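You operate a simulated robot arm through the tools that you are given. There is no shell and no other tool.

You are at the controls of a simulated two-armed robot. One attempt, no reset.

## Task
Hold the router on the island steady with one hand and flip the aerial the other way with the other.

The check looks at the end state, three seconds after you hand in, the way a careful person would. Anything else that was tipped, shoved, dropped, spilled or broken makes it a failure.

## Robot
Two 7-joint arms with two-finger grippers on one trunk, on a base that moves. Base frame: it is fixed to the floor where the robot stands at the start and does not move with it; the origin is under the middle of the robot, x ahead of it, y to its left, z up. Lengths are in m, angles in degrees, forces in N, time in s.
The left shoulder is at the start at [0.094, 0.216, 1.101], the right one opposite. With the tool pointing down near the work surface each hand reaches from about 0.34 to 0.84 m from the robot's upright axis, wherever it stands, measured 20 degrees to its own side. Places, roughly: aerial [0.8, 0.2, 0.9]. Payload 3.18 kg a hand.
The TCP of each hand is the grasp point between the finger pads, 0.03 m short of the fingertips. In the tool frame z runs along the fingers and y along their closing line. The gripper opens to 0.144 m; its body begins 0.103 m behind the TCP.
Orientation is that of the tool frame in the base frame, as a unit quaternion [x, y, z, w]. With the fingers straight down and closing along the base's y, the tool's x points along the base's -x, its y along +y and its z along -z.

## Interface
- The arms move only by the tool step_arm. It takes "left_steps", "right_steps" or both (then of equal length, played together; a hand with none holds still); each is text: rows parted by semicolons, each of 7 numbers parted by spaces: the shift along the tool's x, y, z in mm, then the turn, a rotation vector about the tool's x, y, z in degrees, then the opening, from 0 (shut) to 1 (fully open). In form: dx dy dz ax ay az hand; .... A call has 1 to 20 rows; each row is the pose to reach, as a shift and turn from the pose commanded when the call began, along the tool's axes at that moment. A row lasts 0.2 s, in which the tool goes at most 0.05 m and 8.6 degrees; a call with a longer step from one row to the next is refused whole, and so is a gripper value outside its range. Where a pose cannot be reached the arm comes as near as it can. A force on the tool above 40 N (or 10 N above the force at the start of the call, whichever is more), or a blocked arm, ends the call early, and 0.2 s more pass. Each finger travels about 0.1867 m/s and halts on what it meets, pressing with about 40 N; the grip force reading is that of the motor and also rises with nothing between the fingers. The clock runs only during rows and for 0.2 s after the last one: add rows that repeat a pose to give the fingers time. The reply holds the time, the measured pose of the TCP, the force on the tool along the base axes, the opening and the grip force, in the units named above and with some noise, with the torque about the TCP (base axes, N m) and any sound that the robot's microphone picked up.
- Cameras (640 x 400 px; columns grow to the right, rows downward): "scene" is now at [0.2003, 0.0183, 1.3136]; the picture's right is [0.19, -0.98, 0.00], its down [-0.33, -0.06, -0.94] and it looks along [0.93, 0.18, -0.33] (base axes); focal length 214 px, centre (320, 200). "left" rides on the left gripper at [0.077, -0.016, -0.143] in its tool frame; the picture's right is [0.21, 0.98, 0.00], its down [-0.84, 0.18, -0.51] and it looks along [-0.50, 0.11, 0.86] (tool axes); focal length 218 px, centre (320, 200). "right" rides on the right gripper at [0.076, 0.016, -0.143] in its tool frame; the picture's right is [-0.21, 0.98, 0.00], its down [-0.84, -0.18, -0.51] and it looks along [-0.50, -0.11, 0.86] (tool axes); focal length 218 px, centre (320, 200). There is no depth. A picture from a camera that has moved, and an enlarged one, comes with that camera's place and axes in the base frame and with its lens.
- capture(camera): a new picture of that camera. It takes no simulated time.
- raise_lower(by): moves the trunk up (or, below 0, down) by that many m; the arms and the scene camera ride with it, the base frame stays. It gives what a move gives, with no picture.
- steer(legs): drives the robot by 1 to 6 legs, each [ahead, left, turn to the left] in m, m and degrees, along the robot's own axes; the way and the turn of a leg run together, so that a leg with both is an arc; at most 1.5 m and 180 degrees a leg. The arms and the cameras ride along, it lands a little off, and it stops where it bumps. It gives what a move gives.
- head_to(pan, tilt): turns the head with the scene camera to pan (to the left, within 80 degrees either way) and tilt (down, from -29 to 69), counted from straight ahead of the robot (the tilt from the chest, where the trunk bows). It gives what a move gives.
- inspect(camera, box): a new picture of the part [left, top, right, bottom] of that camera's present view, enlarged. It takes no simulated time.
- finish_job(): hands the job in; it is judged then, once.

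Nothing tells you exact positions but the pictures and the camera data. Unless the task says otherwise, let go and move clear before handing in.

The tools are called after ">>>" by a JSON object that holds its "name" and its "arguments". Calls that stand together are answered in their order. step_arm: Moves the arms, as the interface text tells. Its arguments: {"type":"object","properties":{"left_steps":{"type":"string"},"right_steps":{"type":"string"}},"required":[]} The other tools are called the same way: raise_lower (by) moves the trunk up or down; steer (legs) drives the base; head_to (pan, tilt) turns the head that bears the scene camera; capture (camera) takes a picture; inspect (camera, box) takes an enlarged picture of a part of a camera's view; finish_job () hands the job in.

At the start:

```text
time: 0.0
left_tool_pos: [0.4289, 0.2485, 1.2197]
left_tool_rot: [-0.002, 1.0, -0.002, 0.0]
left_contact_force: [-0.5, -0.5, 0.0]
left_ft_torque: [0.04, -0.03, 0.0]
left_opening: 0.144
left_grip_force: 0.0
right_tool_pos: [0.4072, -0.0953, 1.2569]
right_tool_rot: [0.0, 1.0, 0.0, 0.0]
right_contact_force: [0.0, -0.1, 0.2]
right_ft_torque: [0.04, 0.01, -0.01]
right_opening: 0.144
right_grip_force: 0.1
trunk travel left (down, up): [-0.184, 0.185]
robot x, y, heading: [0.0007, 0.0003, 0.0]
head pan, tilt (commanded): [10.9, 19.5]
```

scene: 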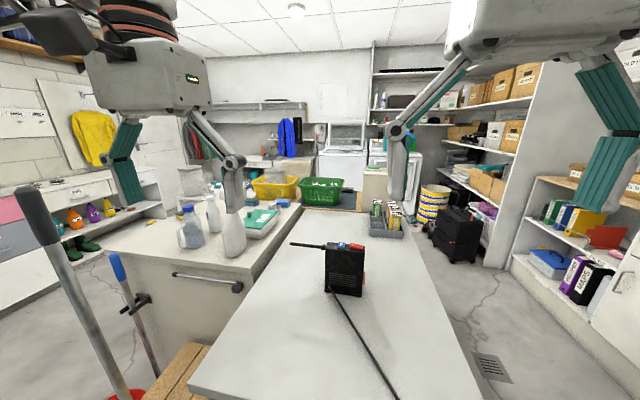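
right: 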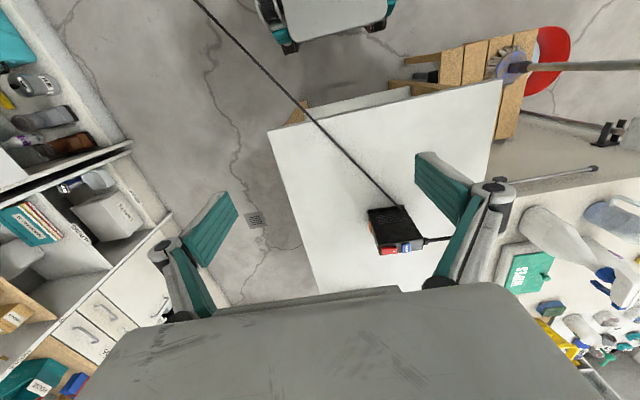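
left: 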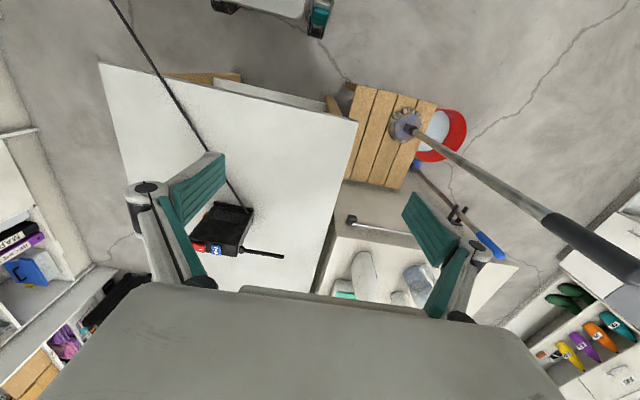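

The router is a small black box on the island with its aerial pointing out to the left, and a cable runs from it towards me. I'll look closer before moving.

>>> {"name": "inspect", "arguments": {"camera": "scene", "box": [270, 220, 390, 310]}}

>>> {"name": "inspect", "arguments": {"camera": "left", "box": [170, 180, 300, 270]}}

>>> {"name": "inspect", "arguments": {"camera": "right", "box": [340, 180, 470, 270]}}

```text
4.44 times, centred on (330, 265) of scene
camera zoom: at [0.2003, 0.0183, 1.3136], right [0.19, -0.98, 0.0], down [-0.33, -0.06, -0.94], along [0.93, 0.18, -0.33], focal length 953 px, centre (276, -89)
```

zoom: 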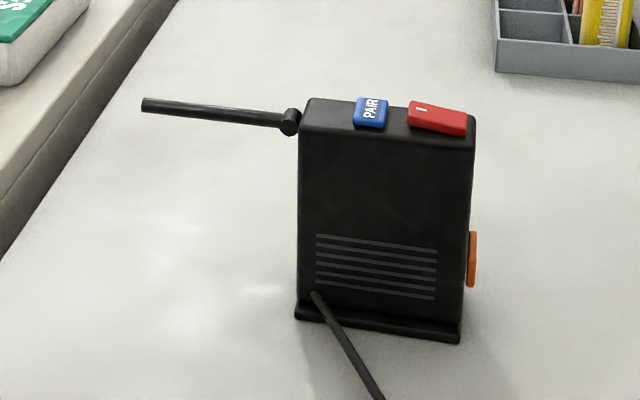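

```text
4.44 times, centred on (235, 225) of left
camera zoom: at [0.3508, 0.2324, 1.3617], right [-0.21, 0.98, 0.0], down [0.84, 0.18, 0.51], along [0.5, 0.11, -0.86], focal length 970 px, centre (698, 89)
```

zoom: 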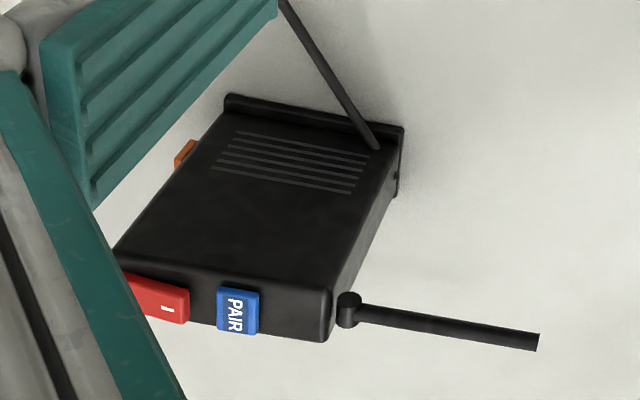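

```text
4.44 times, centred on (405, 225) of right
camera zoom: at [0.3304, -0.0781, 1.3995], right [0.21, 0.98, 0.0], down [0.84, -0.18, 0.51], along [0.5, -0.11, -0.86], focal length 970 px, centre (-58, 89)
```

zoom: 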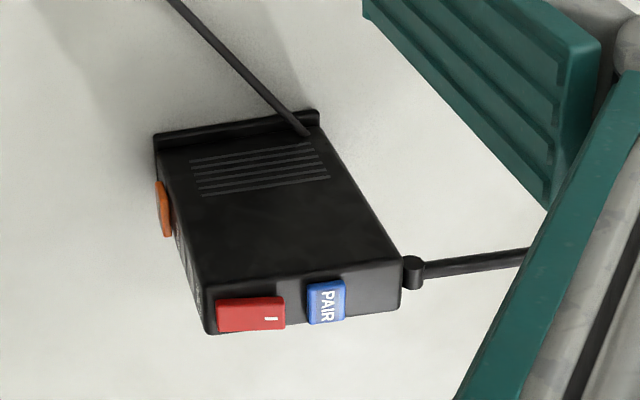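

I place the hinge near (0.78, 0.12, 0.946), the aerial tip near (0.78, 0.23, 0.947), and the tabletop at about z 0.797. Next I'll zoom in on the hinge to see which way it turns.

>>> {"name": "inspect", "arguments": {"camera": "scene", "box": [290, 232, 338, 262]}}

>>> {"name": "inspect", "arguments": {"camera": "left", "box": [218, 230, 290, 275]}}

>>> {"name": "inspect", "arguments": {"camera": "right", "box": [380, 220, 452, 265]}}

```text
13.33 times, centred on (314, 247) of scene
camera zoom: at [0.2003, 0.0183, 1.3136], right [0.19, -0.98, 0.0], down [-0.33, -0.06, -0.94], along [0.93, 0.18, -0.33], focal length 2860 px, centre (400, -427)
```

zoom: 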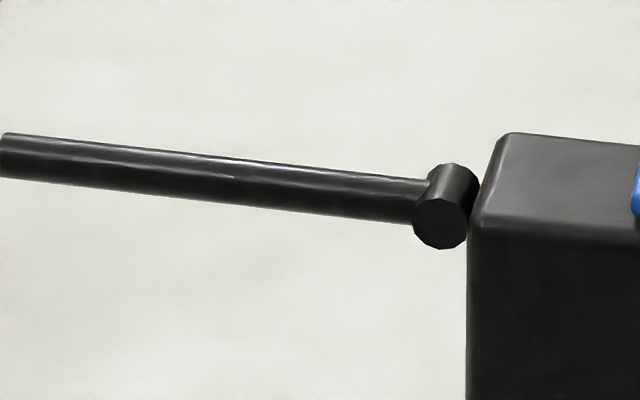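

```text
8.89 times, centred on (254, 252) of left
camera zoom: at [0.3508, 0.2324, 1.3617], right [-0.21, 0.98, 0.0], down [0.84, 0.18, 0.51], along [0.5, 0.11, -0.86], focal length 1940 px, centre (907, -267)
```

zoom: 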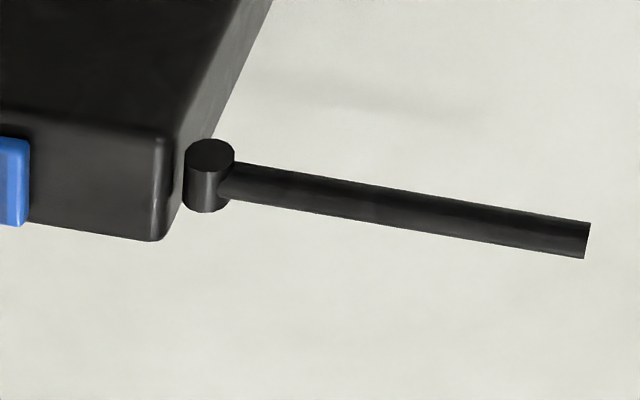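

```text
8.89 times, centred on (416, 242) of right
camera zoom: at [0.3304, -0.0781, 1.3995], right [0.21, 0.98, 0.0], down [0.84, -0.18, 0.51], along [0.5, -0.11, -0.86], focal length 1940 px, centre (-533, -178)
```

zoom: 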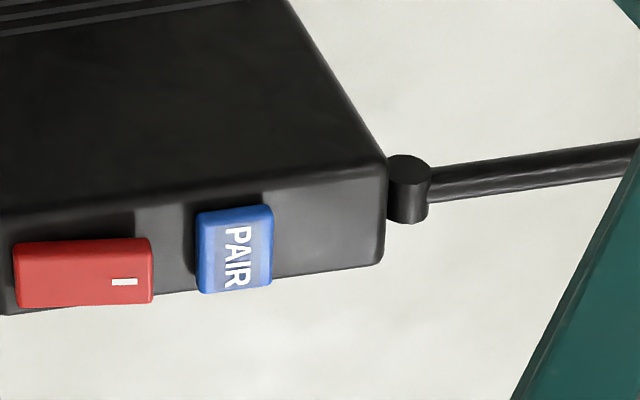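

The hinge pin runs front to back, so the aerial swings up or down in the left-right plane. The router is about 0.117 wide, 0.042 thick and 0.155 tall, centred near (0.783, 0.05). The buttons are on top and on the right side, and the cable leaves the front low down. The island edge is at about x 0.44, so there's room to drive a little closer and aim the head.

>>> {"name": "steer", "arguments": {"legs": [[0.1, 0.0, 0.0]]}}

>>> {"name": "head_to", "arguments": {"pan": 5, "tilt": 35}}

>>> {"name": "capture", "arguments": {"camera": "scene"}}

```text
time: 1.1
left_tool_pos: [0.5272, 0.2484, 1.2206]
left_tool_rot: [-0.002, 1.0, -0.002, 0.0]
left_contact_force: [-0.1, -0.4, 0.5]
left_ft_torque: [0.03, 0.02, -0.03]
left_opening: 0.1437
left_grip_force: 0.0
right_tool_pos: [0.5071, -0.0947, 1.2556]
right_tool_rot: [-0.001, 1.0, 0.0, -0.001]
right_contact_force: [0.7, -0.3, -0.4]
right_ft_torque: [-0.01, 0.03, -0.02]
right_opening: 0.1438
right_grip_force: 0.1
trunk travel left (down, up): [-0.184, 0.185]
robot x, y, heading: [0.0976, -0.0015, 0.1]
head pan, tilt (commanded): [10.9, 19.5]
```

```text
time: 1.9
left_tool_pos: [0.5257, 0.2492, 1.2202]
left_tool_rot: [-0.002, 1.0, -0.002, 0.0]
left_contact_force: [0.2, -1.4, 0.0]
left_ft_torque: [0.02, 0.01, -0.02]
left_opening: 0.1441
left_grip_force: 0.0
right_tool_pos: [0.5057, -0.0943, 1.257]
right_tool_rot: [-0.001, 1.0, 0.0, 0.001]
right_contact_force: [0.2, -0.1, -1.0]
right_ft_torque: [-0.04, -0.04, 0.04]
right_opening: 0.1441
right_grip_force: 0.0
trunk travel left (down, up): [-0.184, 0.185]
robot x, y, heading: [0.1005, -0.0007, 0.1]
head pan, tilt (commanded): [5.0, 35.0]
```

```text
taken
camera scene: at [0.295, 0.0088, 1.2891], right [0.09, -1.0, 0.0], down [-0.57, -0.05, -0.82], along [0.82, 0.07, -0.57], focal length 214 px, centre (320, 200)
```

scene: 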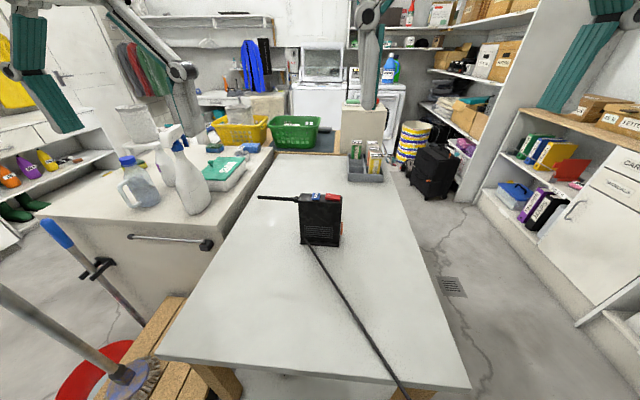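

The robot moved about 0.10 m closer and the view is clear. I'll zoom in again to refine where the router is.

>>> {"name": "inspect", "arguments": {"camera": "scene", "box": [250, 180, 362, 250]}}

>>> {"name": "inspect", "arguments": {"camera": "left", "box": [150, 180, 310, 280]}}

>>> {"name": "inspect", "arguments": {"camera": "right", "box": [340, 150, 500, 250]}}

```text
5.71 times, centred on (306, 215) of scene
camera zoom: at [0.295, 0.0088, 1.2891], right [0.09, -1.0, 0.0], down [-0.57, -0.05, -0.82], along [0.82, 0.07, -0.57], focal length 1226 px, centre (400, 114)
```

zoom: 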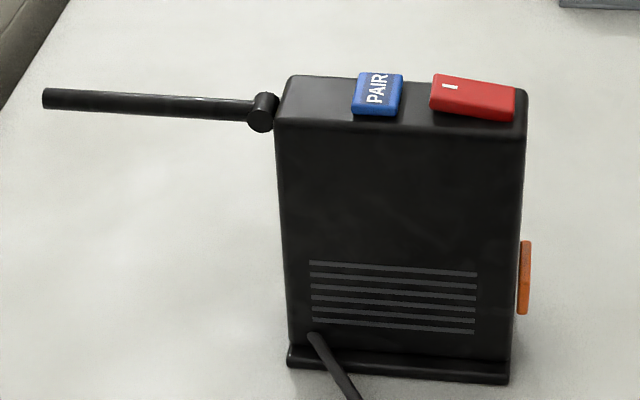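

```text
4.00 times, centred on (230, 230) of left
camera zoom: at [0.4489, 0.2332, 1.3619], right [-0.21, 0.98, 0.0], down [0.84, 0.19, 0.51], along [0.5, 0.11, -0.86], focal length 873 px, centre (680, 80)
```

zoom: 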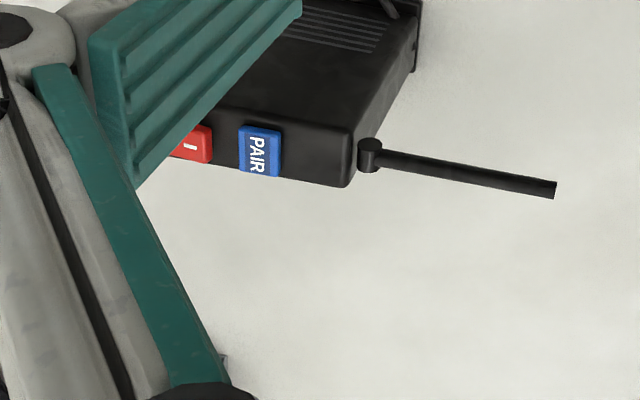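

```text
4.00 times, centred on (420, 200) of right
camera zoom: at [0.429, -0.0774, 1.3996], right [0.21, 0.98, 0.0], down [0.84, -0.18, 0.51], along [0.5, -0.1, -0.86], focal length 873 px, centre (-80, 200)
```

zoom: 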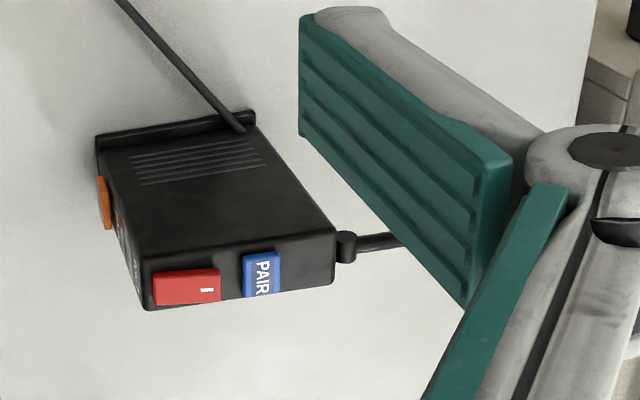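

Body faces come out at x 0.7625 to 0.803 and y -0.008 to 0.109, with the top at z 0.951 and the aerial at about z 0.944. I'll turn the right hand so it closes front to back, tilted 45° in from the upper right, well clear of everything.

>>> {"name": "step_arm", "arguments": {"right_steps": "-10.4 -1.9 7.5 -2.51 -2.51 -6.07 1; -20.7 -3.7 15 -5.03 -5.03 -12.13 1; -31.1 -5.6 22.5 -7.54 -7.54 -18.2 1; -41.4 -7.4 30 -10.05 -10.05 -24.27 1; -51.8 -9.3 37.5 -12.56 -12.56 -30.33 1; -62.1 -11.1 45 -15.08 -15.08 -36.4 1; -72.5 -13 52.5 -17.59 -17.59 -42.47 1; -82.9 -14.9 60 -20.1 -20.1 -48.53 1; -93.2 -16.7 67.5 -22.62 -22.62 -54.6 1; -103.6 -18.6 75 -25.13 -25.13 -60.66 1; -113.9 -20.4 82.5 -27.64 -27.64 -66.73 1; -124.3 -22.3 90 -30.15 -30.15 -72.8 1; -134.6 -24.1 97.5 -32.67 -32.67 -78.86 1; -145 -26 105 -35.18 -35.18 -84.93 1; -145 -26 105 -35.18 -35.18 -84.93 1"}}

>>> {"name": "capture", "arguments": {"camera": "scene"}}

>>> {"name": "capture", "arguments": {"camera": "right"}}

```text
time: 5.1
left_tool_pos: [0.525, 0.2493, 1.2203]
left_tool_rot: [-0.002, 1.0, -0.002, 0.002]
left_contact_force: [-0.8, 0.4, 0.6]
left_ft_torque: [-0.08, -0.05, 0.06]
left_opening: 0.1439
left_grip_force: 0.1
right_tool_pos: [0.6154, -0.1044, 1.0897]
right_tool_rot: [-0.44, 0.79, 0.199, 0.378]
right_contact_force: [-0.5, -0.2, -0.7]
right_ft_torque: [0.01, 0.02, 0.0]
right_opening: 0.1442
right_grip_force: 0.0
right hand out of reach, approached as far as the arm can: row 6, 7, 8, 9, 10, 11, 12, 13, 14, 15
trunk travel left (down, up): [-0.184, 0.185]
robot x, y, heading: [0.099, 0.0041, 0.2]
head pan, tilt (commanded): [5.0, 35.0]
```

```text
taken
camera scene: at [0.2937, 0.0093, 1.2894], right [0.09, -1.0, 0.0], down [-0.57, -0.05, -0.82], along [0.82, 0.07, -0.57], focal length 214 px, centre (320, 200)
```

scene: 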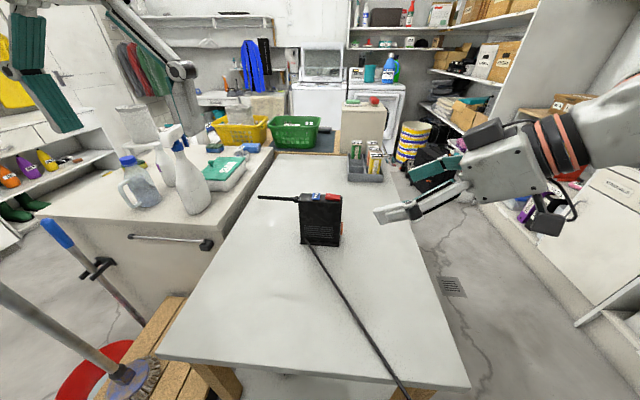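

```text
taken
camera right: at [0.5147, -0.2284, 1.1213], right [-0.76, 0.64, 0.14], down [0.21, 0.03, 0.98], along [0.62, 0.77, -0.16], focal length 218 px, centre (320, 200)
```

right: 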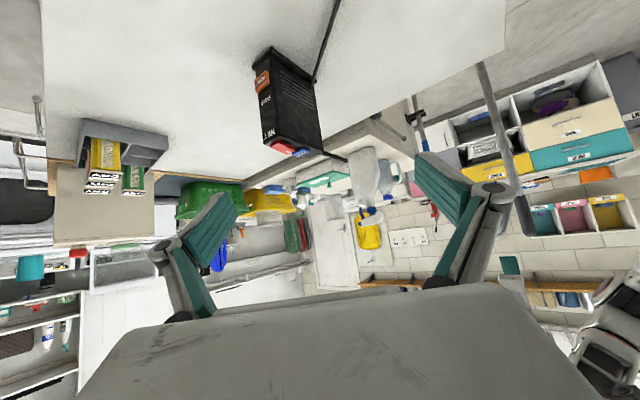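

The arm ran out of reach before the full turn, with the hand at about 58° of yaw instead of 90°. I'll take the tilt back out to point the tool straight down, and see whether the yaw alone can be reached.

>>> {"name": "step_arm", "arguments": {"right_steps": "0 0 0 0 7.5 0 1; 0 0 0 0 15 0 1; 0 0 0 0 22.5 0 1; 0 0 0 0 30 0 1; 0 0 0 0 37.5 0 1; 0 0 0 0 45 0 1; 0 0 0 0 45 0 1; 0 0 0 0 45 0 1"}}

>>> {"name": "capture", "arguments": {"camera": "scene"}}

```text
time: 6.9
left_tool_pos: [0.5239, 0.2457, 1.2226]
left_tool_rot: [-0.001, 1.0, -0.001, 0.002]
left_contact_force: [-0.4, -0.3, -0.2]
left_ft_torque: [0.09, -0.08, -0.01]
left_opening: 0.1439
left_grip_force: 0.0
right_tool_pos: [0.6224, -0.0898, 1.0103]
right_tool_rot: [-0.441, 0.878, 0.042, 0.18]
right_contact_force: [-0.7, -0.1, 0.2]
right_ft_torque: [0.01, -0.02, -0.03]
right_opening: 0.144
right_grip_force: 0.0
right hand out of reach, approached as far as the arm can: row 1, 2, 3, 4, 5, 6, 7, 8
trunk travel left (down, up): [-0.184, 0.185]
robot x, y, heading: [0.0988, -0.0034, 0.1]
head pan, tilt (commanded): [5.0, 35.0]
```

```text
taken
camera scene: at [0.2929, 0.0064, 1.2897], right [0.09, -1.0, 0.0], down [-0.57, -0.05, -0.82], along [0.82, 0.07, -0.57], focal length 214 px, centre (320, 200)
```

scene: 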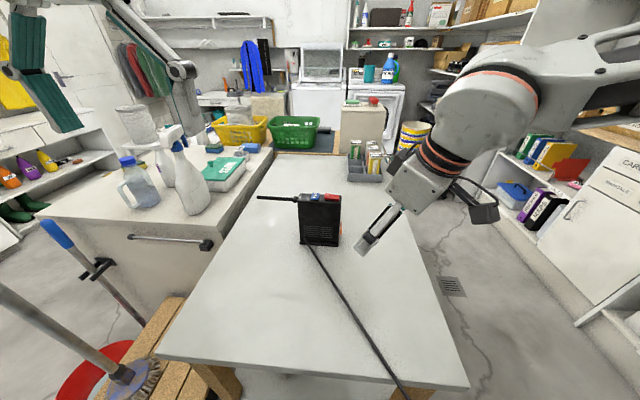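

The yaw sticks at about 52° in this direction, which looks like a joint limit. I'll unwind it and then try turning the other way.

>>> {"name": "step_arm", "arguments": {"right_steps": "0 0 0 0 0 8 1; 0 0 -10 0 0 16 1; 0 0 -20 0 0 24 1; 0 0 -30 0 0 32 1; 0 0 -40 0 0 40 1; 0 0 -50 0 0 48 1; 0 0 -50 0 0 48 1"}}

```text
time: 8.5
left_tool_pos: [0.5273, 0.2488, 1.2195]
left_tool_rot: [-0.003, 1.0, -0.002, 0.0]
left_contact_force: [0.5, -0.1, -0.9]
left_ft_torque: [-0.02, -0.02, -0.06]
left_opening: 0.1438
left_grip_force: 0.0
right_tool_pos: [0.615, -0.101, 1.0526]
right_tool_rot: [-0.045, 0.982, 0.111, 0.146]
right_contact_force: [0.3, 0.0, -0.4]
right_ft_torque: [0.01, 0.04, -0.03]
right_opening: 0.144
right_grip_force: 0.0
trunk travel left (down, up): [-0.184, 0.185]
robot x, y, heading: [0.0961, -0.0028, -0.0]
head pan, tilt (commanded): [5.0, 35.0]
```

That worked, and it shows commands start from the pose the arm actually reached. Now I'll try turning the other way, with the closing line along +x and the camera side towards +y.

>>> {"name": "step_arm", "arguments": {"right_steps": "-1.6 2.2 -3.1 1.81 0.25 7.23 1; -3.2 4.5 -6.3 3.62 0.5 14.46 1; -4.8 6.7 -9.4 5.44 0.74 21.69 1; -6.4 8.9 -12.5 7.25 0.99 28.92 1; -8 11.2 -15.7 9.06 1.24 36.16 1; -9.6 13.4 -18.8 10.87 1.49 43.39 1; -11.1 15.6 -21.9 12.68 1.74 50.62 1; -12.7 17.8 -25 14.5 1.98 57.85 1; -14.3 20.1 -28.2 16.31 2.23 65.08 1; -15.9 22.3 -31.3 18.12 2.48 72.31 1; -17.5 24.5 -34.4 19.93 2.73 79.54 1; -19.1 26.8 -37.6 21.74 2.98 86.77 1; -20.7 29 -40.7 23.55 3.22 94 1; -20.7 29 -40.7 23.55 3.22 94 1"}}

>>> {"name": "capture", "arguments": {"camera": "scene"}}

>>> {"name": "capture", "arguments": {"camera": "right"}}

```text
time: 11.5
left_tool_pos: [0.5273, 0.2483, 1.2197]
left_tool_rot: [-0.003, 1.0, -0.002, 0.0]
left_contact_force: [-0.7, -0.3, -0.6]
left_ft_torque: [-0.01, 0.04, 0.0]
left_opening: 0.144
left_grip_force: 0.0
right_tool_pos: [0.6197, -0.0814, 1.1051]
right_tool_rot: [0.706, 0.708, 0.0, 0.0]
right_contact_force: [0.3, 1.6, 0.1]
right_ft_torque: [0.02, -0.01, 0.02]
right_opening: 0.1442
right_grip_force: 0.1
trunk travel left (down, up): [-0.184, 0.185]
robot x, y, heading: [0.0969, 0.0002, -0.0]
head pan, tilt (commanded): [5.0, 35.0]
```

```text
taken
camera scene: at [0.2952, 0.0087, 1.289], right [0.09, -1.0, 0.0], down [-0.57, -0.05, -0.82], along [0.82, 0.07, -0.57], focal length 214 px, centre (320, 200)
```

scene: 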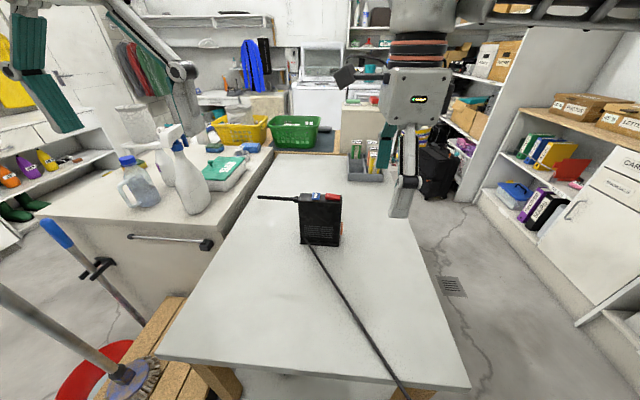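

```text
taken
camera right: at [0.6348, -0.0031, 1.2471], right [0.98, -0.21, 0.0], down [-0.18, -0.84, 0.51], along [-0.11, -0.5, -0.86], focal length 218 px, centre (320, 200)
```

right: 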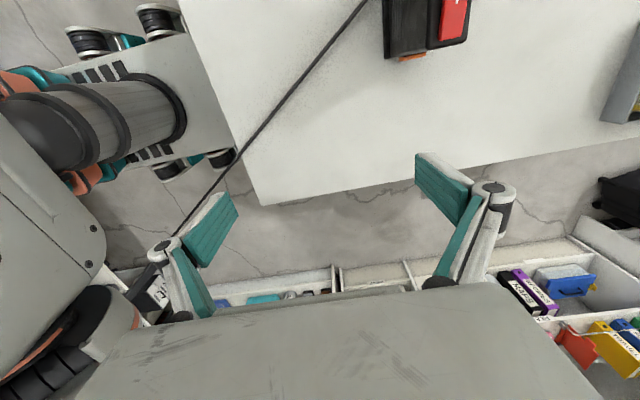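

Turning this way reaches the full pose, with the tool down and closing along x. The wrist camera now sits on the +y side, so I'll tilt 40° so that the hand leans right, away from where the aerial would stand, and move to a pre-grasp point.

>>> {"name": "step_arm", "arguments": {"right_steps": "-1.5 20.4 6.5 0 5 0 1; -3 40.8 13 0 10 0 1; -4.5 61.1 19.5 0 15 0 1; -6 81.5 26 0 20 0 1; -7.5 101.9 32.5 0 25 0 1; -9 122.3 39 0 30 0 1; -10.5 142.6 45.5 0 35 0 1; -12 163 52 0 40 0 1; -12 163 52 0 40 0 1"}}

>>> {"name": "capture", "arguments": {"camera": "scene"}}

>>> {"name": "capture", "arguments": {"camera": "right"}}

```text
time: 13.5
left_tool_pos: [0.526, 0.2497, 1.2202]
left_tool_rot: [-0.003, 1.0, -0.002, 0.001]
left_contact_force: [0.1, 0.5, -0.2]
left_ft_torque: [0.03, -0.02, 0.0]
left_opening: 0.1441
left_grip_force: 0.1
right_tool_pos: [0.7829, -0.0892, 1.0524]
right_tool_rot: [0.662, 0.666, 0.243, -0.243]
right_contact_force: [-0.5, 0.2, 0.5]
right_ft_torque: [0.0, -0.01, 0.01]
right_opening: 0.1439
right_grip_force: 0.2
trunk travel left (down, up): [-0.184, 0.185]
robot x, y, heading: [0.0969, 0.0022, 0.1]
head pan, tilt (commanded): [5.0, 35.0]
```

```text
taken
camera scene: at [0.2946, 0.0089, 1.2892], right [0.09, -1.0, 0.0], down [-0.57, -0.05, -0.82], along [0.82, 0.07, -0.57], focal length 214 px, centre (320, 200)
```

scene: 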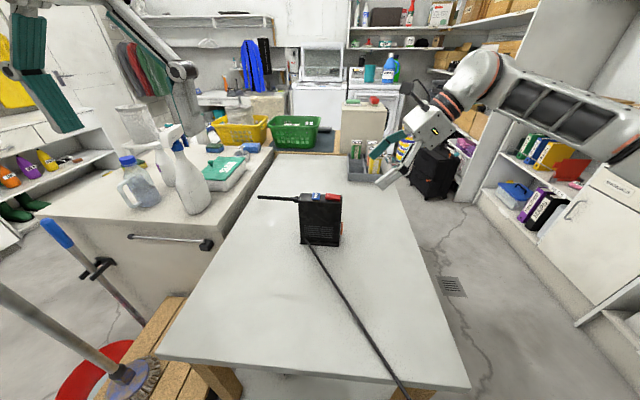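

```text
taken
camera right: at [0.798, -0.1219, 1.2117], right [0.98, -0.16, -0.13], down [-0.18, -0.97, -0.15], along [-0.11, 0.17, -0.98], focal length 218 px, centre (320, 200)
```

right: 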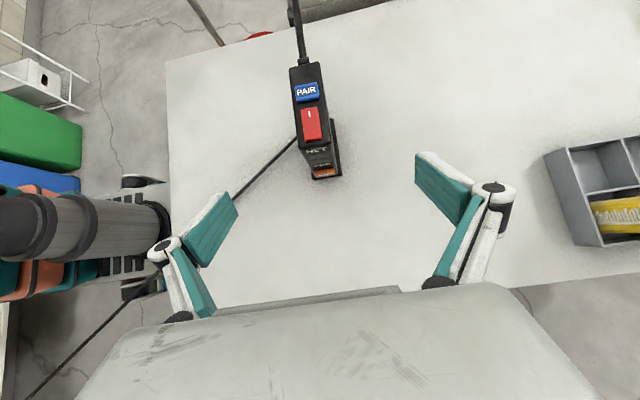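

The right hand reached the pre-grasp pose and its fingers straddle the router's depth. I'll check the centring with a zoomed wrist view before going in.

>>> {"name": "inspect", "arguments": {"camera": "right", "box": [230, 40, 390, 200]}}

```text
2.50 times, centred on (310, 120) of right
camera zoom: at [0.798, -0.1219, 1.2117], right [0.98, -0.16, -0.13], down [-0.18, -0.97, -0.15], along [-0.11, 0.17, -0.98], focal length 546 px, centre (345, 400)
```

zoom: 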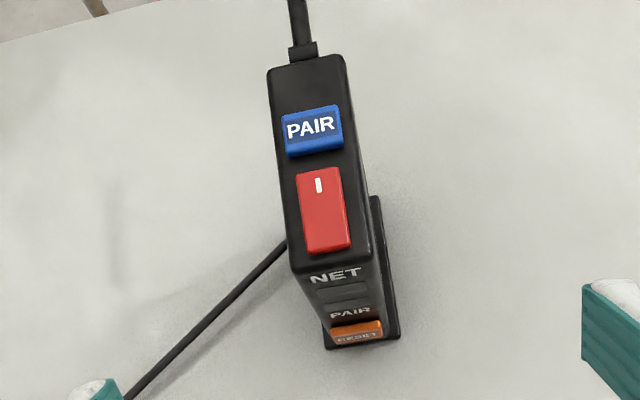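

Relative to this hand, the router looks about 5–10 mm towards −x, which doesn't quite match the head view. I'll go partway in with the fingers wide open, then measure again from close up.

>>> {"name": "step_arm", "arguments": {"right_steps": "0 0 20 0 0 0 1; 0 0 40 0 0 0 1; 0 0 60 0 0 0 1; 0 0 80 0 0 0 1; 0 0 100 0 0 0 1; 0 0 120 0 0 0 1; 0 0 120 0 0 0 1"}}

>>> {"name": "capture", "arguments": {"camera": "right"}}

>>> {"name": "inspect", "arguments": {"camera": "scene", "box": [240, 130, 464, 270]}}

```text
time: 15.1
left_tool_pos: [0.5274, 0.2497, 1.2189]
left_tool_rot: [-0.002, 1.0, -0.002, 0.001]
left_contact_force: [-0.3, 0.2, -0.4]
left_ft_torque: [-0.01, -0.01, -0.02]
left_opening: 0.1441
left_grip_force: 0.1
right_tool_pos: [0.7831, -0.0135, 0.9598]
right_tool_rot: [0.663, 0.666, 0.241, -0.243]
right_contact_force: [0.0, -0.2, -0.3]
right_ft_torque: [0.02, 0.01, 0.04]
right_opening: 0.1442
right_grip_force: 0.0
trunk travel left (down, up): [-0.184, 0.185]
robot x, y, heading: [0.1012, 0.0005, -0.2]
head pan, tilt (commanded): [5.0, 35.0]
```

```text
taken
camera right: at [0.7985, -0.0464, 1.1191], right [0.98, -0.16, -0.13], down [-0.18, -0.97, -0.15], along [-0.11, 0.17, -0.98], focal length 218 px, centre (320, 200)
```

right: 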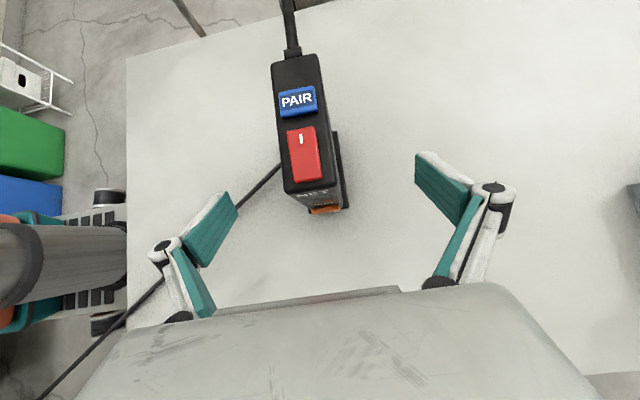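

```text
2.86 times, centred on (352, 200) of scene
camera zoom: at [0.2949, 0.0086, 1.2891], right [0.09, -1.0, 0.0], down [-0.57, -0.05, -0.82], along [0.82, 0.07, -0.57], focal length 613 px, centre (229, 200)
```

zoom: 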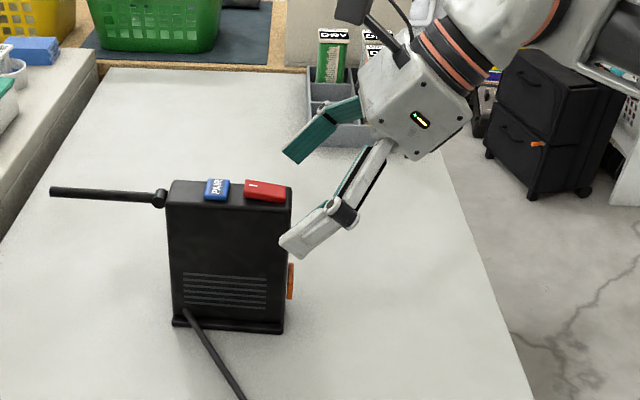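

The close-up agrees: the router's centre sits about 6 mm towards −x from the hand's midline. I'll shift by that, go down to grasp depth with the fingers open, close them partway and look at the gaps.

>>> {"name": "step_arm", "arguments": {"right_steps": "0 -6 0 0 0 0 1; 0 -6 15 0 0 0 1; 0 -6 30 0 0 0 1; 0 -6 45 0 0 0 1; 0 -6 55 0 0 0 1; 0 -6 55 0 0 0 1; 0 -6 55 0 0 0 0.65; 0 -6 55 0 0 0 0.65"}}

>>> {"name": "capture", "arguments": {"camera": "right"}}

>>> {"name": "inspect", "arguments": {"camera": "scene", "box": [240, 130, 464, 270]}}

```text
time: 16.9
left_tool_pos: [0.5268, 0.2494, 1.2205]
left_tool_rot: [-0.002, 1.0, -0.002, 0.0]
left_contact_force: [-0.7, -0.5, -0.2]
left_ft_torque: [0.03, -0.02, 0.0]
left_opening: 0.144
left_grip_force: 0.1
right_tool_pos: [0.7766, 0.0198, 0.9169]
right_tool_rot: [0.664, 0.665, 0.242, -0.242]
right_contact_force: [-0.8, -0.2, -1.0]
right_ft_torque: [-0.01, 0.0, -0.01]
right_opening: 0.0935
right_grip_force: 0.0
trunk travel left (down, up): [-0.184, 0.185]
robot x, y, heading: [0.0972, 0.0015, -0.0]
head pan, tilt (commanded): [5.0, 35.0]
```

```text
taken
camera right: at [0.791, -0.0114, 1.0764], right [0.98, -0.16, -0.13], down [-0.18, -0.97, -0.15], along [-0.11, 0.17, -0.98], focal length 218 px, centre (320, 200)
```

right: 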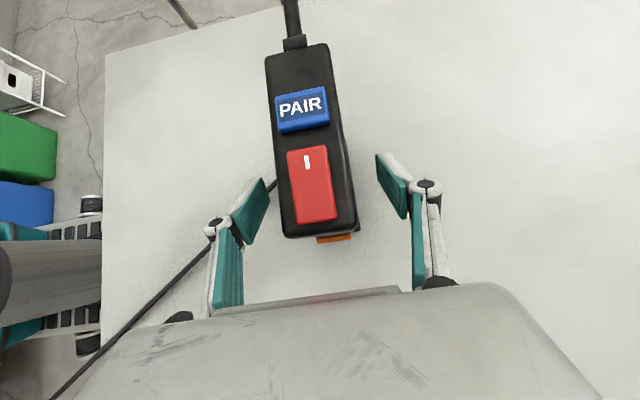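

```text
2.86 times, centred on (352, 200) of scene
camera zoom: at [0.2952, 0.0087, 1.289], right [0.09, -1.0, 0.0], down [-0.57, -0.05, -0.82], along [0.82, 0.07, -0.57], focal length 613 px, centre (229, 200)
```

zoom: 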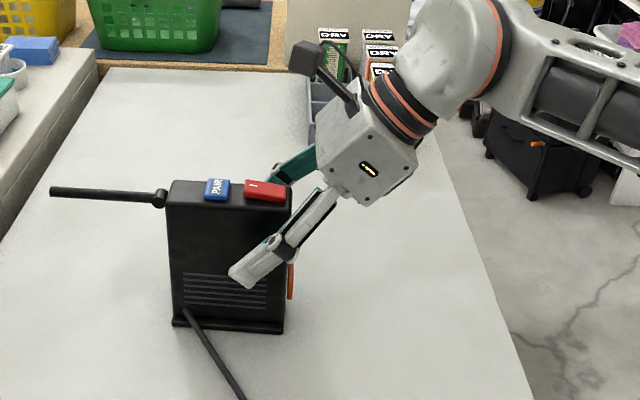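

Both fingers now straddle the body, and the camera bracket is well clear of the aerial. I'll zoom in on the gaps.

>>> {"name": "inspect", "arguments": {"camera": "right", "box": [220, 130, 436, 265]}}

>>> {"name": "inspect", "arguments": {"camera": "scene", "box": [290, 170, 370, 250]}}

```text
2.96 times, centred on (328, 198) of right
camera zoom: at [0.791, -0.0114, 1.0764], right [0.98, -0.16, -0.13], down [-0.18, -0.97, -0.15], along [-0.11, 0.17, -0.98], focal length 647 px, centre (296, 207)
```

zoom: 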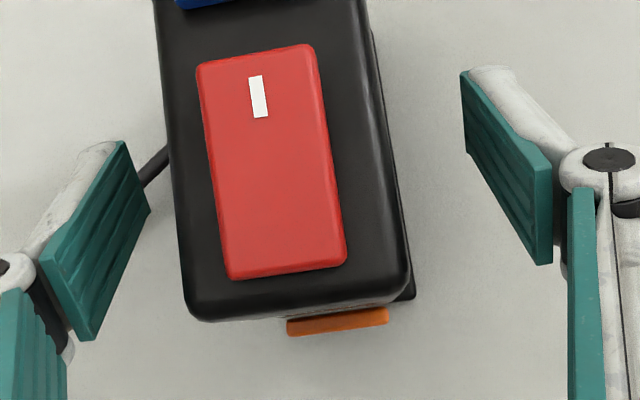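

```text
5.00 times, centred on (330, 210) of scene
camera zoom: at [0.2952, 0.0087, 1.289], right [0.09, -1.0, 0.0], down [-0.57, -0.05, -0.82], along [0.82, 0.07, -0.57], focal length 1072 px, centre (270, 150)
```

zoom: 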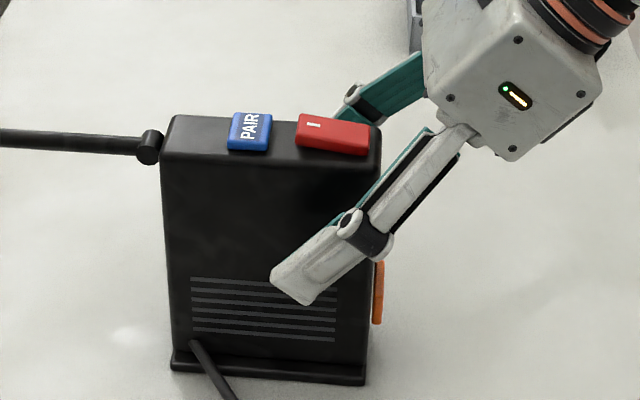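

By the wrist view the hand is centred to within about 1 mm, and the router appears yawed about −1.5°. I'll match that yaw, close in small steps to just short of contact, and check again.

>>> {"name": "step_arm", "arguments": {"right_steps": "0 0 0 -0.96 0 1.15 0.65; 0 0 0 -0.96 0 1.15 0.5; 0 0 0 -0.96 0 1.15 0.4; 0 0 0 -0.96 0 1.15 0.36; 0 0 0 -0.96 0 1.15 0.36"}}

>>> {"name": "inspect", "arguments": {"camera": "right", "box": [220, 130, 436, 265]}}

>>> {"name": "inspect", "arguments": {"camera": "scene", "box": [250, 170, 378, 250]}}

```text
time: 18.1
left_tool_pos: [0.5284, 0.2492, 1.2185]
left_tool_rot: [-0.002, 1.0, -0.002, 0.0]
left_contact_force: [-0.3, 1.0, 0.2]
left_ft_torque: [0.05, 0.0, -0.01]
left_opening: 0.1441
left_grip_force: 0.0
right_tool_pos: [0.774, 0.0218, 0.9184]
right_tool_rot: [0.672, 0.657, 0.244, -0.239]
right_contact_force: [-0.5, 0.2, 0.4]
right_ft_torque: [0.04, 0.01, -0.02]
right_opening: 0.052
right_grip_force: 0.1
trunk travel left (down, up): [-0.184, 0.185]
robot x, y, heading: [0.1027, -0.0027, 0.1]
head pan, tilt (commanded): [5.0, 35.0]
```

```text
2.96 times, centred on (328, 198) of right
camera zoom: at [0.7892, -0.0115, 1.0761], right [0.97, -0.18, -0.13], down [-0.2, -0.97, -0.15], along [-0.1, 0.18, -0.98], focal length 647 px, centre (296, 207)
```

zoom: 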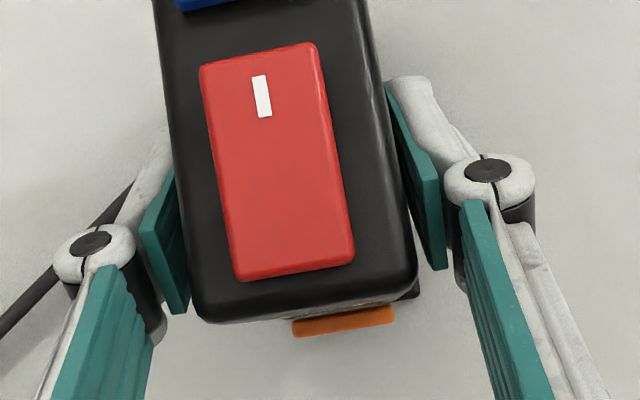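

```text
5.00 times, centred on (314, 210) of scene
camera zoom: at [0.2952, 0.0087, 1.289], right [0.09, -1.0, 0.0], down [-0.57, -0.05, -0.82], along [0.82, 0.07, -0.57], focal length 1072 px, centre (350, 150)
```

zoom: 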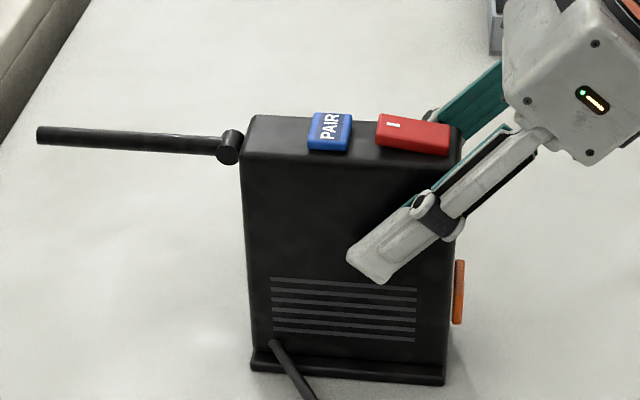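

The hand is nearly centred, with the front gap about 1–2 mm wider than the back one. I'll shift 1.3 mm towards +x, close to near contact, and then grip.

>>> {"name": "step_arm", "arguments": {"right_steps": "0 1.3 0 0 0 0 0.36; 0 1.3 0 0 0 0 0.34; 0 1.3 0 0 0 0 0.32; 0 1.3 0 0 0 0 0.31; 0 1.3 0 0 0 0 0.31"}}

>>> {"name": "inspect", "arguments": {"camera": "right", "box": [220, 130, 436, 265]}}

```text
time: 19.3
left_tool_pos: [0.5269, 0.2499, 1.2199]
left_tool_rot: [-0.002, 1.0, -0.002, 0.0]
left_contact_force: [0.6, 0.6, 0.0]
left_ft_torque: [-0.02, 0.04, -0.01]
left_opening: 0.1442
left_grip_force: 0.1
right_tool_pos: [0.7769, 0.0215, 0.9171]
right_tool_rot: [0.672, 0.656, 0.245, -0.239]
right_contact_force: [-0.1, 0.9, -0.4]
right_ft_torque: [0.05, 0.01, -0.01]
right_opening: 0.0446
right_grip_force: 0.7
trunk travel left (down, up): [-0.184, 0.185]
robot x, y, heading: [0.0981, 0.0025, -0.1]
head pan, tilt (commanded): [5.0, 35.0]
```

```text
2.96 times, centred on (328, 198) of right
camera zoom: at [0.7908, -0.0116, 1.0762], right [0.97, -0.18, -0.13], down [-0.2, -0.97, -0.15], along [-0.1, 0.18, -0.98], focal length 647 px, centre (296, 207)
```

zoom: 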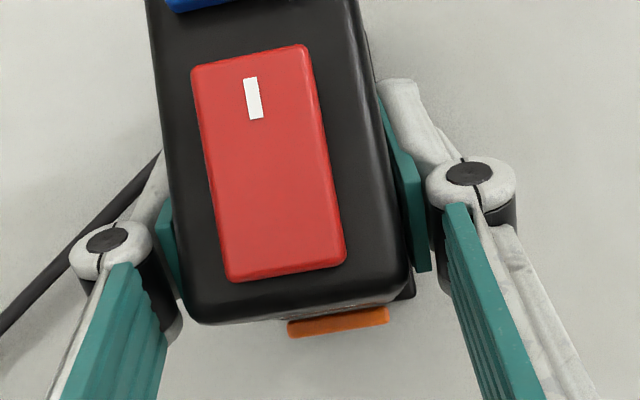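

There's only about a millimetre left on each side. Closing to grip now.

>>> {"name": "step_arm", "arguments": {"right_steps": "0 0 0 0 0 0 0.3; 0 0 0 0 0 0 0.28; 0 0 0 0 0 0 0.25; 0 0 0 0 0 0 0.2; 0 0 0 0 0 0 0.2"}}

>>> {"name": "inspect", "arguments": {"camera": "right", "box": [220, 130, 436, 265]}}

>>> {"name": "inspect", "arguments": {"camera": "scene", "box": [250, 170, 378, 250]}}

```text
time: 20.5
left_tool_pos: [0.5267, 0.2491, 1.2201]
left_tool_rot: [-0.004, 1.0, -0.001, 0.0]
left_contact_force: [0.3, -0.5, -0.1]
left_ft_torque: [-0.01, 0.0, -0.01]
left_opening: 0.1438
left_grip_force: 0.0
right_tool_pos: [0.7751, 0.0223, 0.9172]
right_tool_rot: [0.672, 0.657, 0.245, -0.239]
right_contact_force: [1.2, 0.2, 0.0]
right_ft_torque: [0.04, -0.08, -0.06]
right_opening: 0.0435
right_grip_force: 40.1
trunk travel left (down, up): [-0.184, 0.185]
robot x, y, heading: [0.0992, -0.0002, 0.2]
head pan, tilt (commanded): [5.0, 35.0]
```

```text
2.96 times, centred on (328, 198) of right
camera zoom: at [0.7909, -0.0116, 1.0762], right [0.97, -0.18, -0.13], down [-0.2, -0.97, -0.15], along [-0.1, 0.18, -0.98], focal length 647 px, centre (296, 207)
```

zoom: 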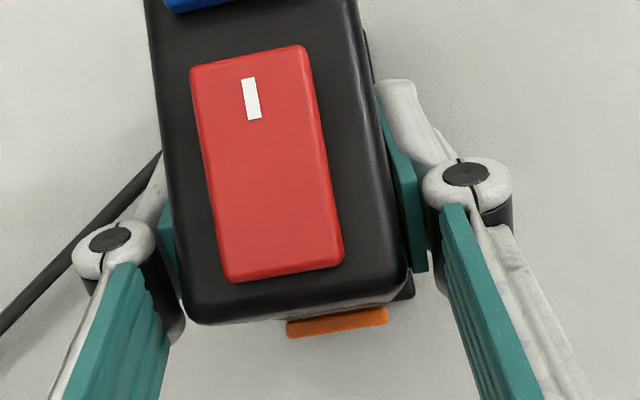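

```text
5.00 times, centred on (314, 210) of scene
camera zoom: at [0.2953, 0.0088, 1.289], right [0.09, -1.0, 0.0], down [-0.57, -0.05, -0.82], along [0.82, 0.07, -0.57], focal length 1072 px, centre (350, 150)
```

zoom: 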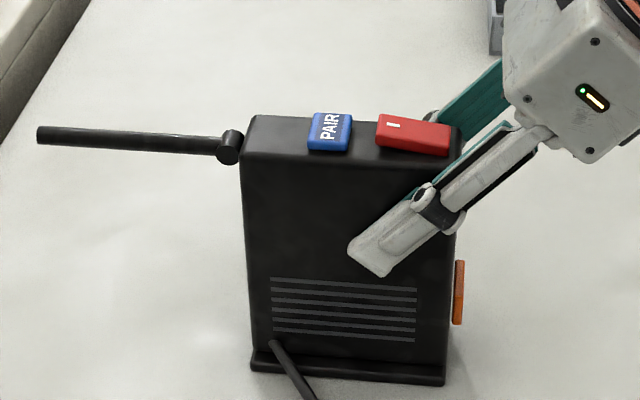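

The router is gripped at 40 N and hasn't visibly moved. Before moving the left arm I'll look left, to see where its elbow is relative to the mop handle and the bottles.

>>> {"name": "head_to", "arguments": {"pan": 50, "tilt": 20}}

>>> {"name": "capture", "arguments": {"camera": "scene"}}

>>> {"name": "capture", "arguments": {"camera": "left"}}

```text
time: 21.6
left_tool_pos: [0.5259, 0.2485, 1.22]
left_tool_rot: [-0.003, 1.0, -0.002, 0.0]
left_contact_force: [0.2, 0.7, -0.4]
left_ft_torque: [0.01, -0.01, 0.03]
left_opening: 0.1441
left_grip_force: 0.1
right_tool_pos: [0.7758, 0.0213, 0.9174]
right_tool_rot: [0.672, 0.657, 0.245, -0.239]
right_contact_force: [1.4, 0.1, 0.7]
right_ft_torque: [0.05, -0.07, -0.03]
right_opening: 0.0435
right_grip_force: 40.4
trunk travel left (down, up): [-0.184, 0.185]
robot x, y, heading: [0.0964, 0.0009, -0.2]
head pan, tilt (commanded): [50.0, 20.0]
```

```text
taken
camera scene: at [0.2674, 0.0723, 1.3128], right [0.77, -0.64, 0.0], down [-0.22, -0.26, -0.94], along [0.6, 0.72, -0.34], focal length 214 px, centre (320, 200)
```

scene: 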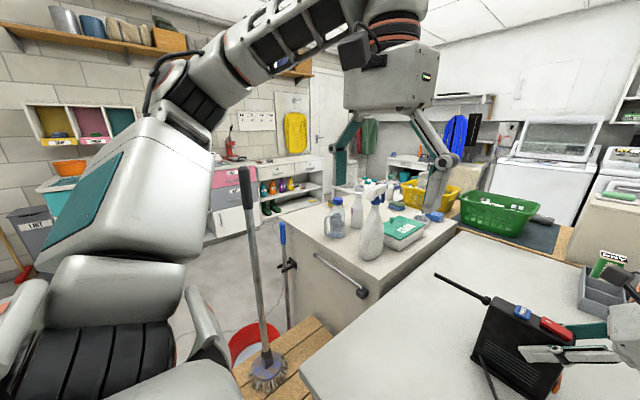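

```text
taken
camera left: at [0.4492, 0.2332, 1.3617], right [-0.21, 0.98, 0.0], down [0.84, 0.19, 0.51], along [0.5, 0.11, -0.86], focal length 218 px, centre (320, 200)
```

left: 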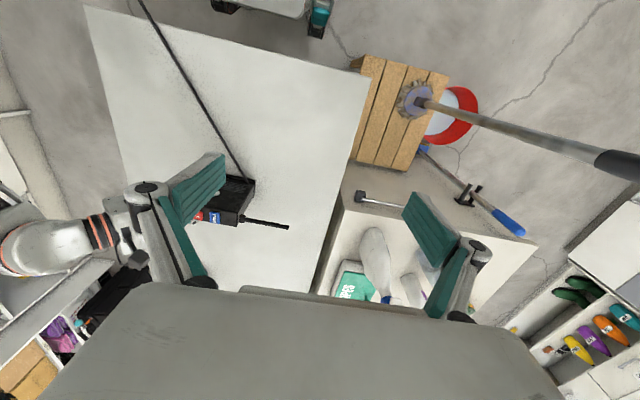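

The left elbow is up and to the left, and the mop handle stands near (0.46, 0.57) up to z 1.2, so I'll keep the arm inboard of it. I'll pitch the left hand 45° forward, shut its fingers to make a push bar, and move only a little at first.

>>> {"name": "step_arm", "arguments": {"left_steps": "-12.3 -3.3 16.7 0 -7.5 0 0.6; -24.7 -6.7 33.3 0 -15 0 0.2; -37 -10 50 0 -22.5 0 0; -49.3 -13.3 66.7 0 -30 0 0; -61.7 -16.7 83.3 0 -37.5 0 0; -74 -20 100 0 -45 0 0; -74 -20 100 0 -45 0 0"}}

>>> {"name": "capture", "arguments": {"camera": "scene"}}

>>> {"name": "capture", "arguments": {"camera": "left"}}

```text
time: 23.2
left_tool_pos: [0.5995, 0.2301, 1.1184]
left_tool_rot: [-0.003, 0.924, 0.0, 0.383]
left_contact_force: [-0.4, 0.1, 0.9]
left_ft_torque: [0.04, -0.01, 0.0]
left_opening: 0.0001
left_grip_force: 30.7
right_tool_pos: [0.7763, 0.0217, 0.9177]
right_tool_rot: [0.672, 0.657, 0.245, -0.239]
right_contact_force: [-0.3, -1.8, -0.1]
right_ft_torque: [0.01, 0.06, -0.01]
right_opening: 0.0433
right_grip_force: 39.6
trunk travel left (down, up): [-0.184, 0.185]
robot x, y, heading: [0.0979, 0.0007, -0.1]
head pan, tilt (commanded): [50.0, 20.0]
```

```text
taken
camera scene: at [0.2671, 0.0723, 1.3129], right [0.77, -0.64, 0.0], down [-0.22, -0.26, -0.94], along [0.6, 0.72, -0.34], focal length 214 px, centre (320, 200)
```

scene: 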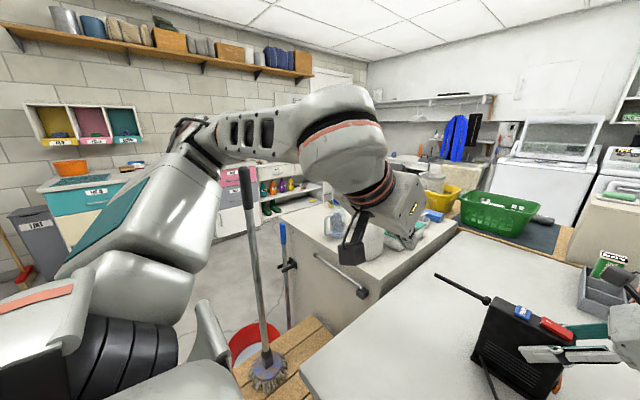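

```text
taken
camera left: at [0.4435, 0.2129, 1.165], right [-0.15, 0.98, -0.15], down [0.23, 0.18, 0.95], along [0.96, 0.11, -0.26], focal length 218 px, centre (320, 200)
```

left: 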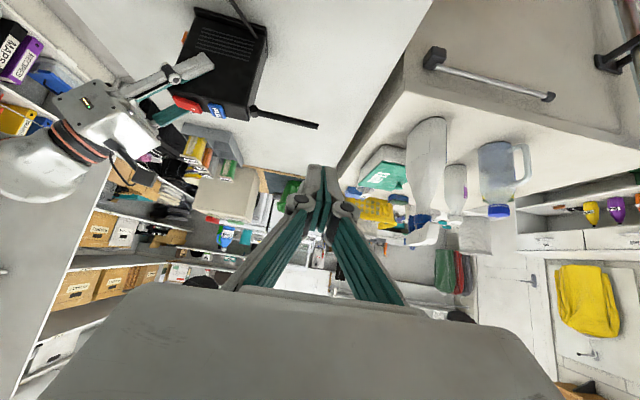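

The left hand is pitched and shut, and the forearm sits inboard of the mop. I'll use this hand's camera to pin down the aerial in its own frame.

>>> {"name": "inspect", "arguments": {"camera": "left", "box": [220, 80, 340, 155]}}

>>> {"name": "inspect", "arguments": {"camera": "left", "box": [270, 140, 370, 220]}}

```text
5.33 times, centred on (280, 118) of left
camera zoom: at [0.4435, 0.2129, 1.165], right [-0.15, 0.98, -0.15], down [0.23, 0.18, 0.95], along [0.96, 0.11, -0.26], focal length 1164 px, centre (533, 640)
```

zoom: 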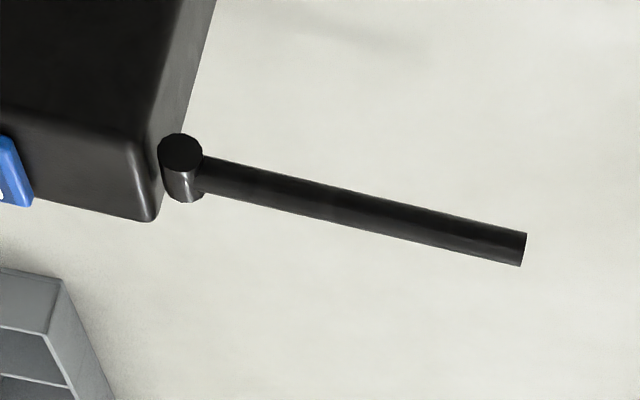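

```text
5.00 times, centred on (320, 180) of left
camera zoom: at [0.4435, 0.2129, 1.165], right [-0.15, 0.98, -0.15], down [0.23, 0.18, 0.95], along [0.96, 0.11, -0.26], focal length 1091 px, centre (320, 300)
```

zoom: 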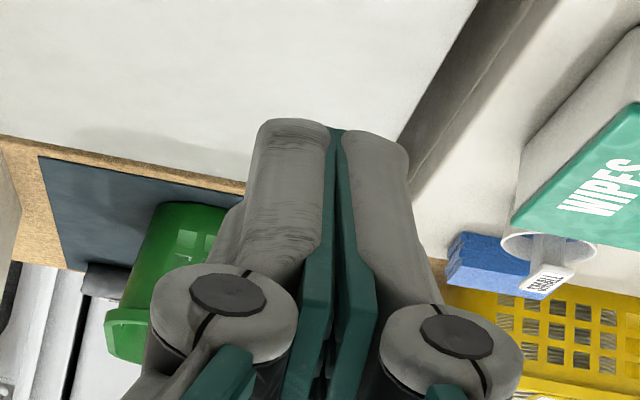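

In the left hand's frame the hinge is near (y 0.119, z 0.948) and the tip near y 0.228. I'll bring the closed fingers down in front of the aerial in stages, checking elbow clearance along the way.

>>> {"name": "step_arm", "arguments": {"left_steps": "9.5 -2.9 27.3 0 0 0 0; 19.1 -5.8 54.6 0 0 0 0; 28.6 -8.7 81.9 0 0 0 0; 38.2 -11.6 109.2 0 0 0 0; 38.2 -11.6 109.2 0 0 0 0"}}

>>> {"name": "capture", "arguments": {"camera": "scene"}}

```text
time: 24.4
left_tool_pos: [0.6534, 0.2176, 1.0169]
left_tool_rot: [-0.004, 0.923, 0.0, 0.384]
left_contact_force: [-0.9, 1.2, -0.4]
left_ft_torque: [0.0, 0.01, -0.04]
left_opening: 0.0001
left_grip_force: 30.4
right_tool_pos: [0.777, 0.0214, 0.9176]
right_tool_rot: [0.672, 0.657, 0.244, -0.239]
right_contact_force: [-0.7, 1.2, 1.8]
right_ft_torque: [0.0, 0.07, -0.06]
right_opening: 0.0436
right_grip_force: 40.7
trunk travel left (down, up): [-0.184, 0.185]
robot x, y, heading: [0.0981, -0.0007, 0.1]
head pan, tilt (commanded): [50.0, 20.0]
```

```text
taken
camera scene: at [0.2672, 0.0724, 1.3129], right [0.77, -0.64, 0.0], down [-0.22, -0.26, -0.94], along [0.6, 0.72, -0.34], focal length 214 px, centre (320, 200)
```

scene: 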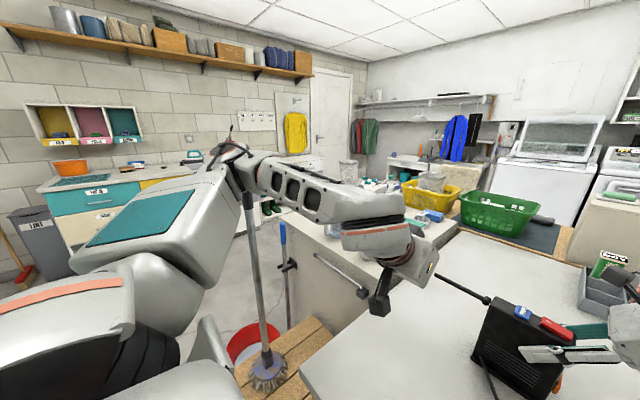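

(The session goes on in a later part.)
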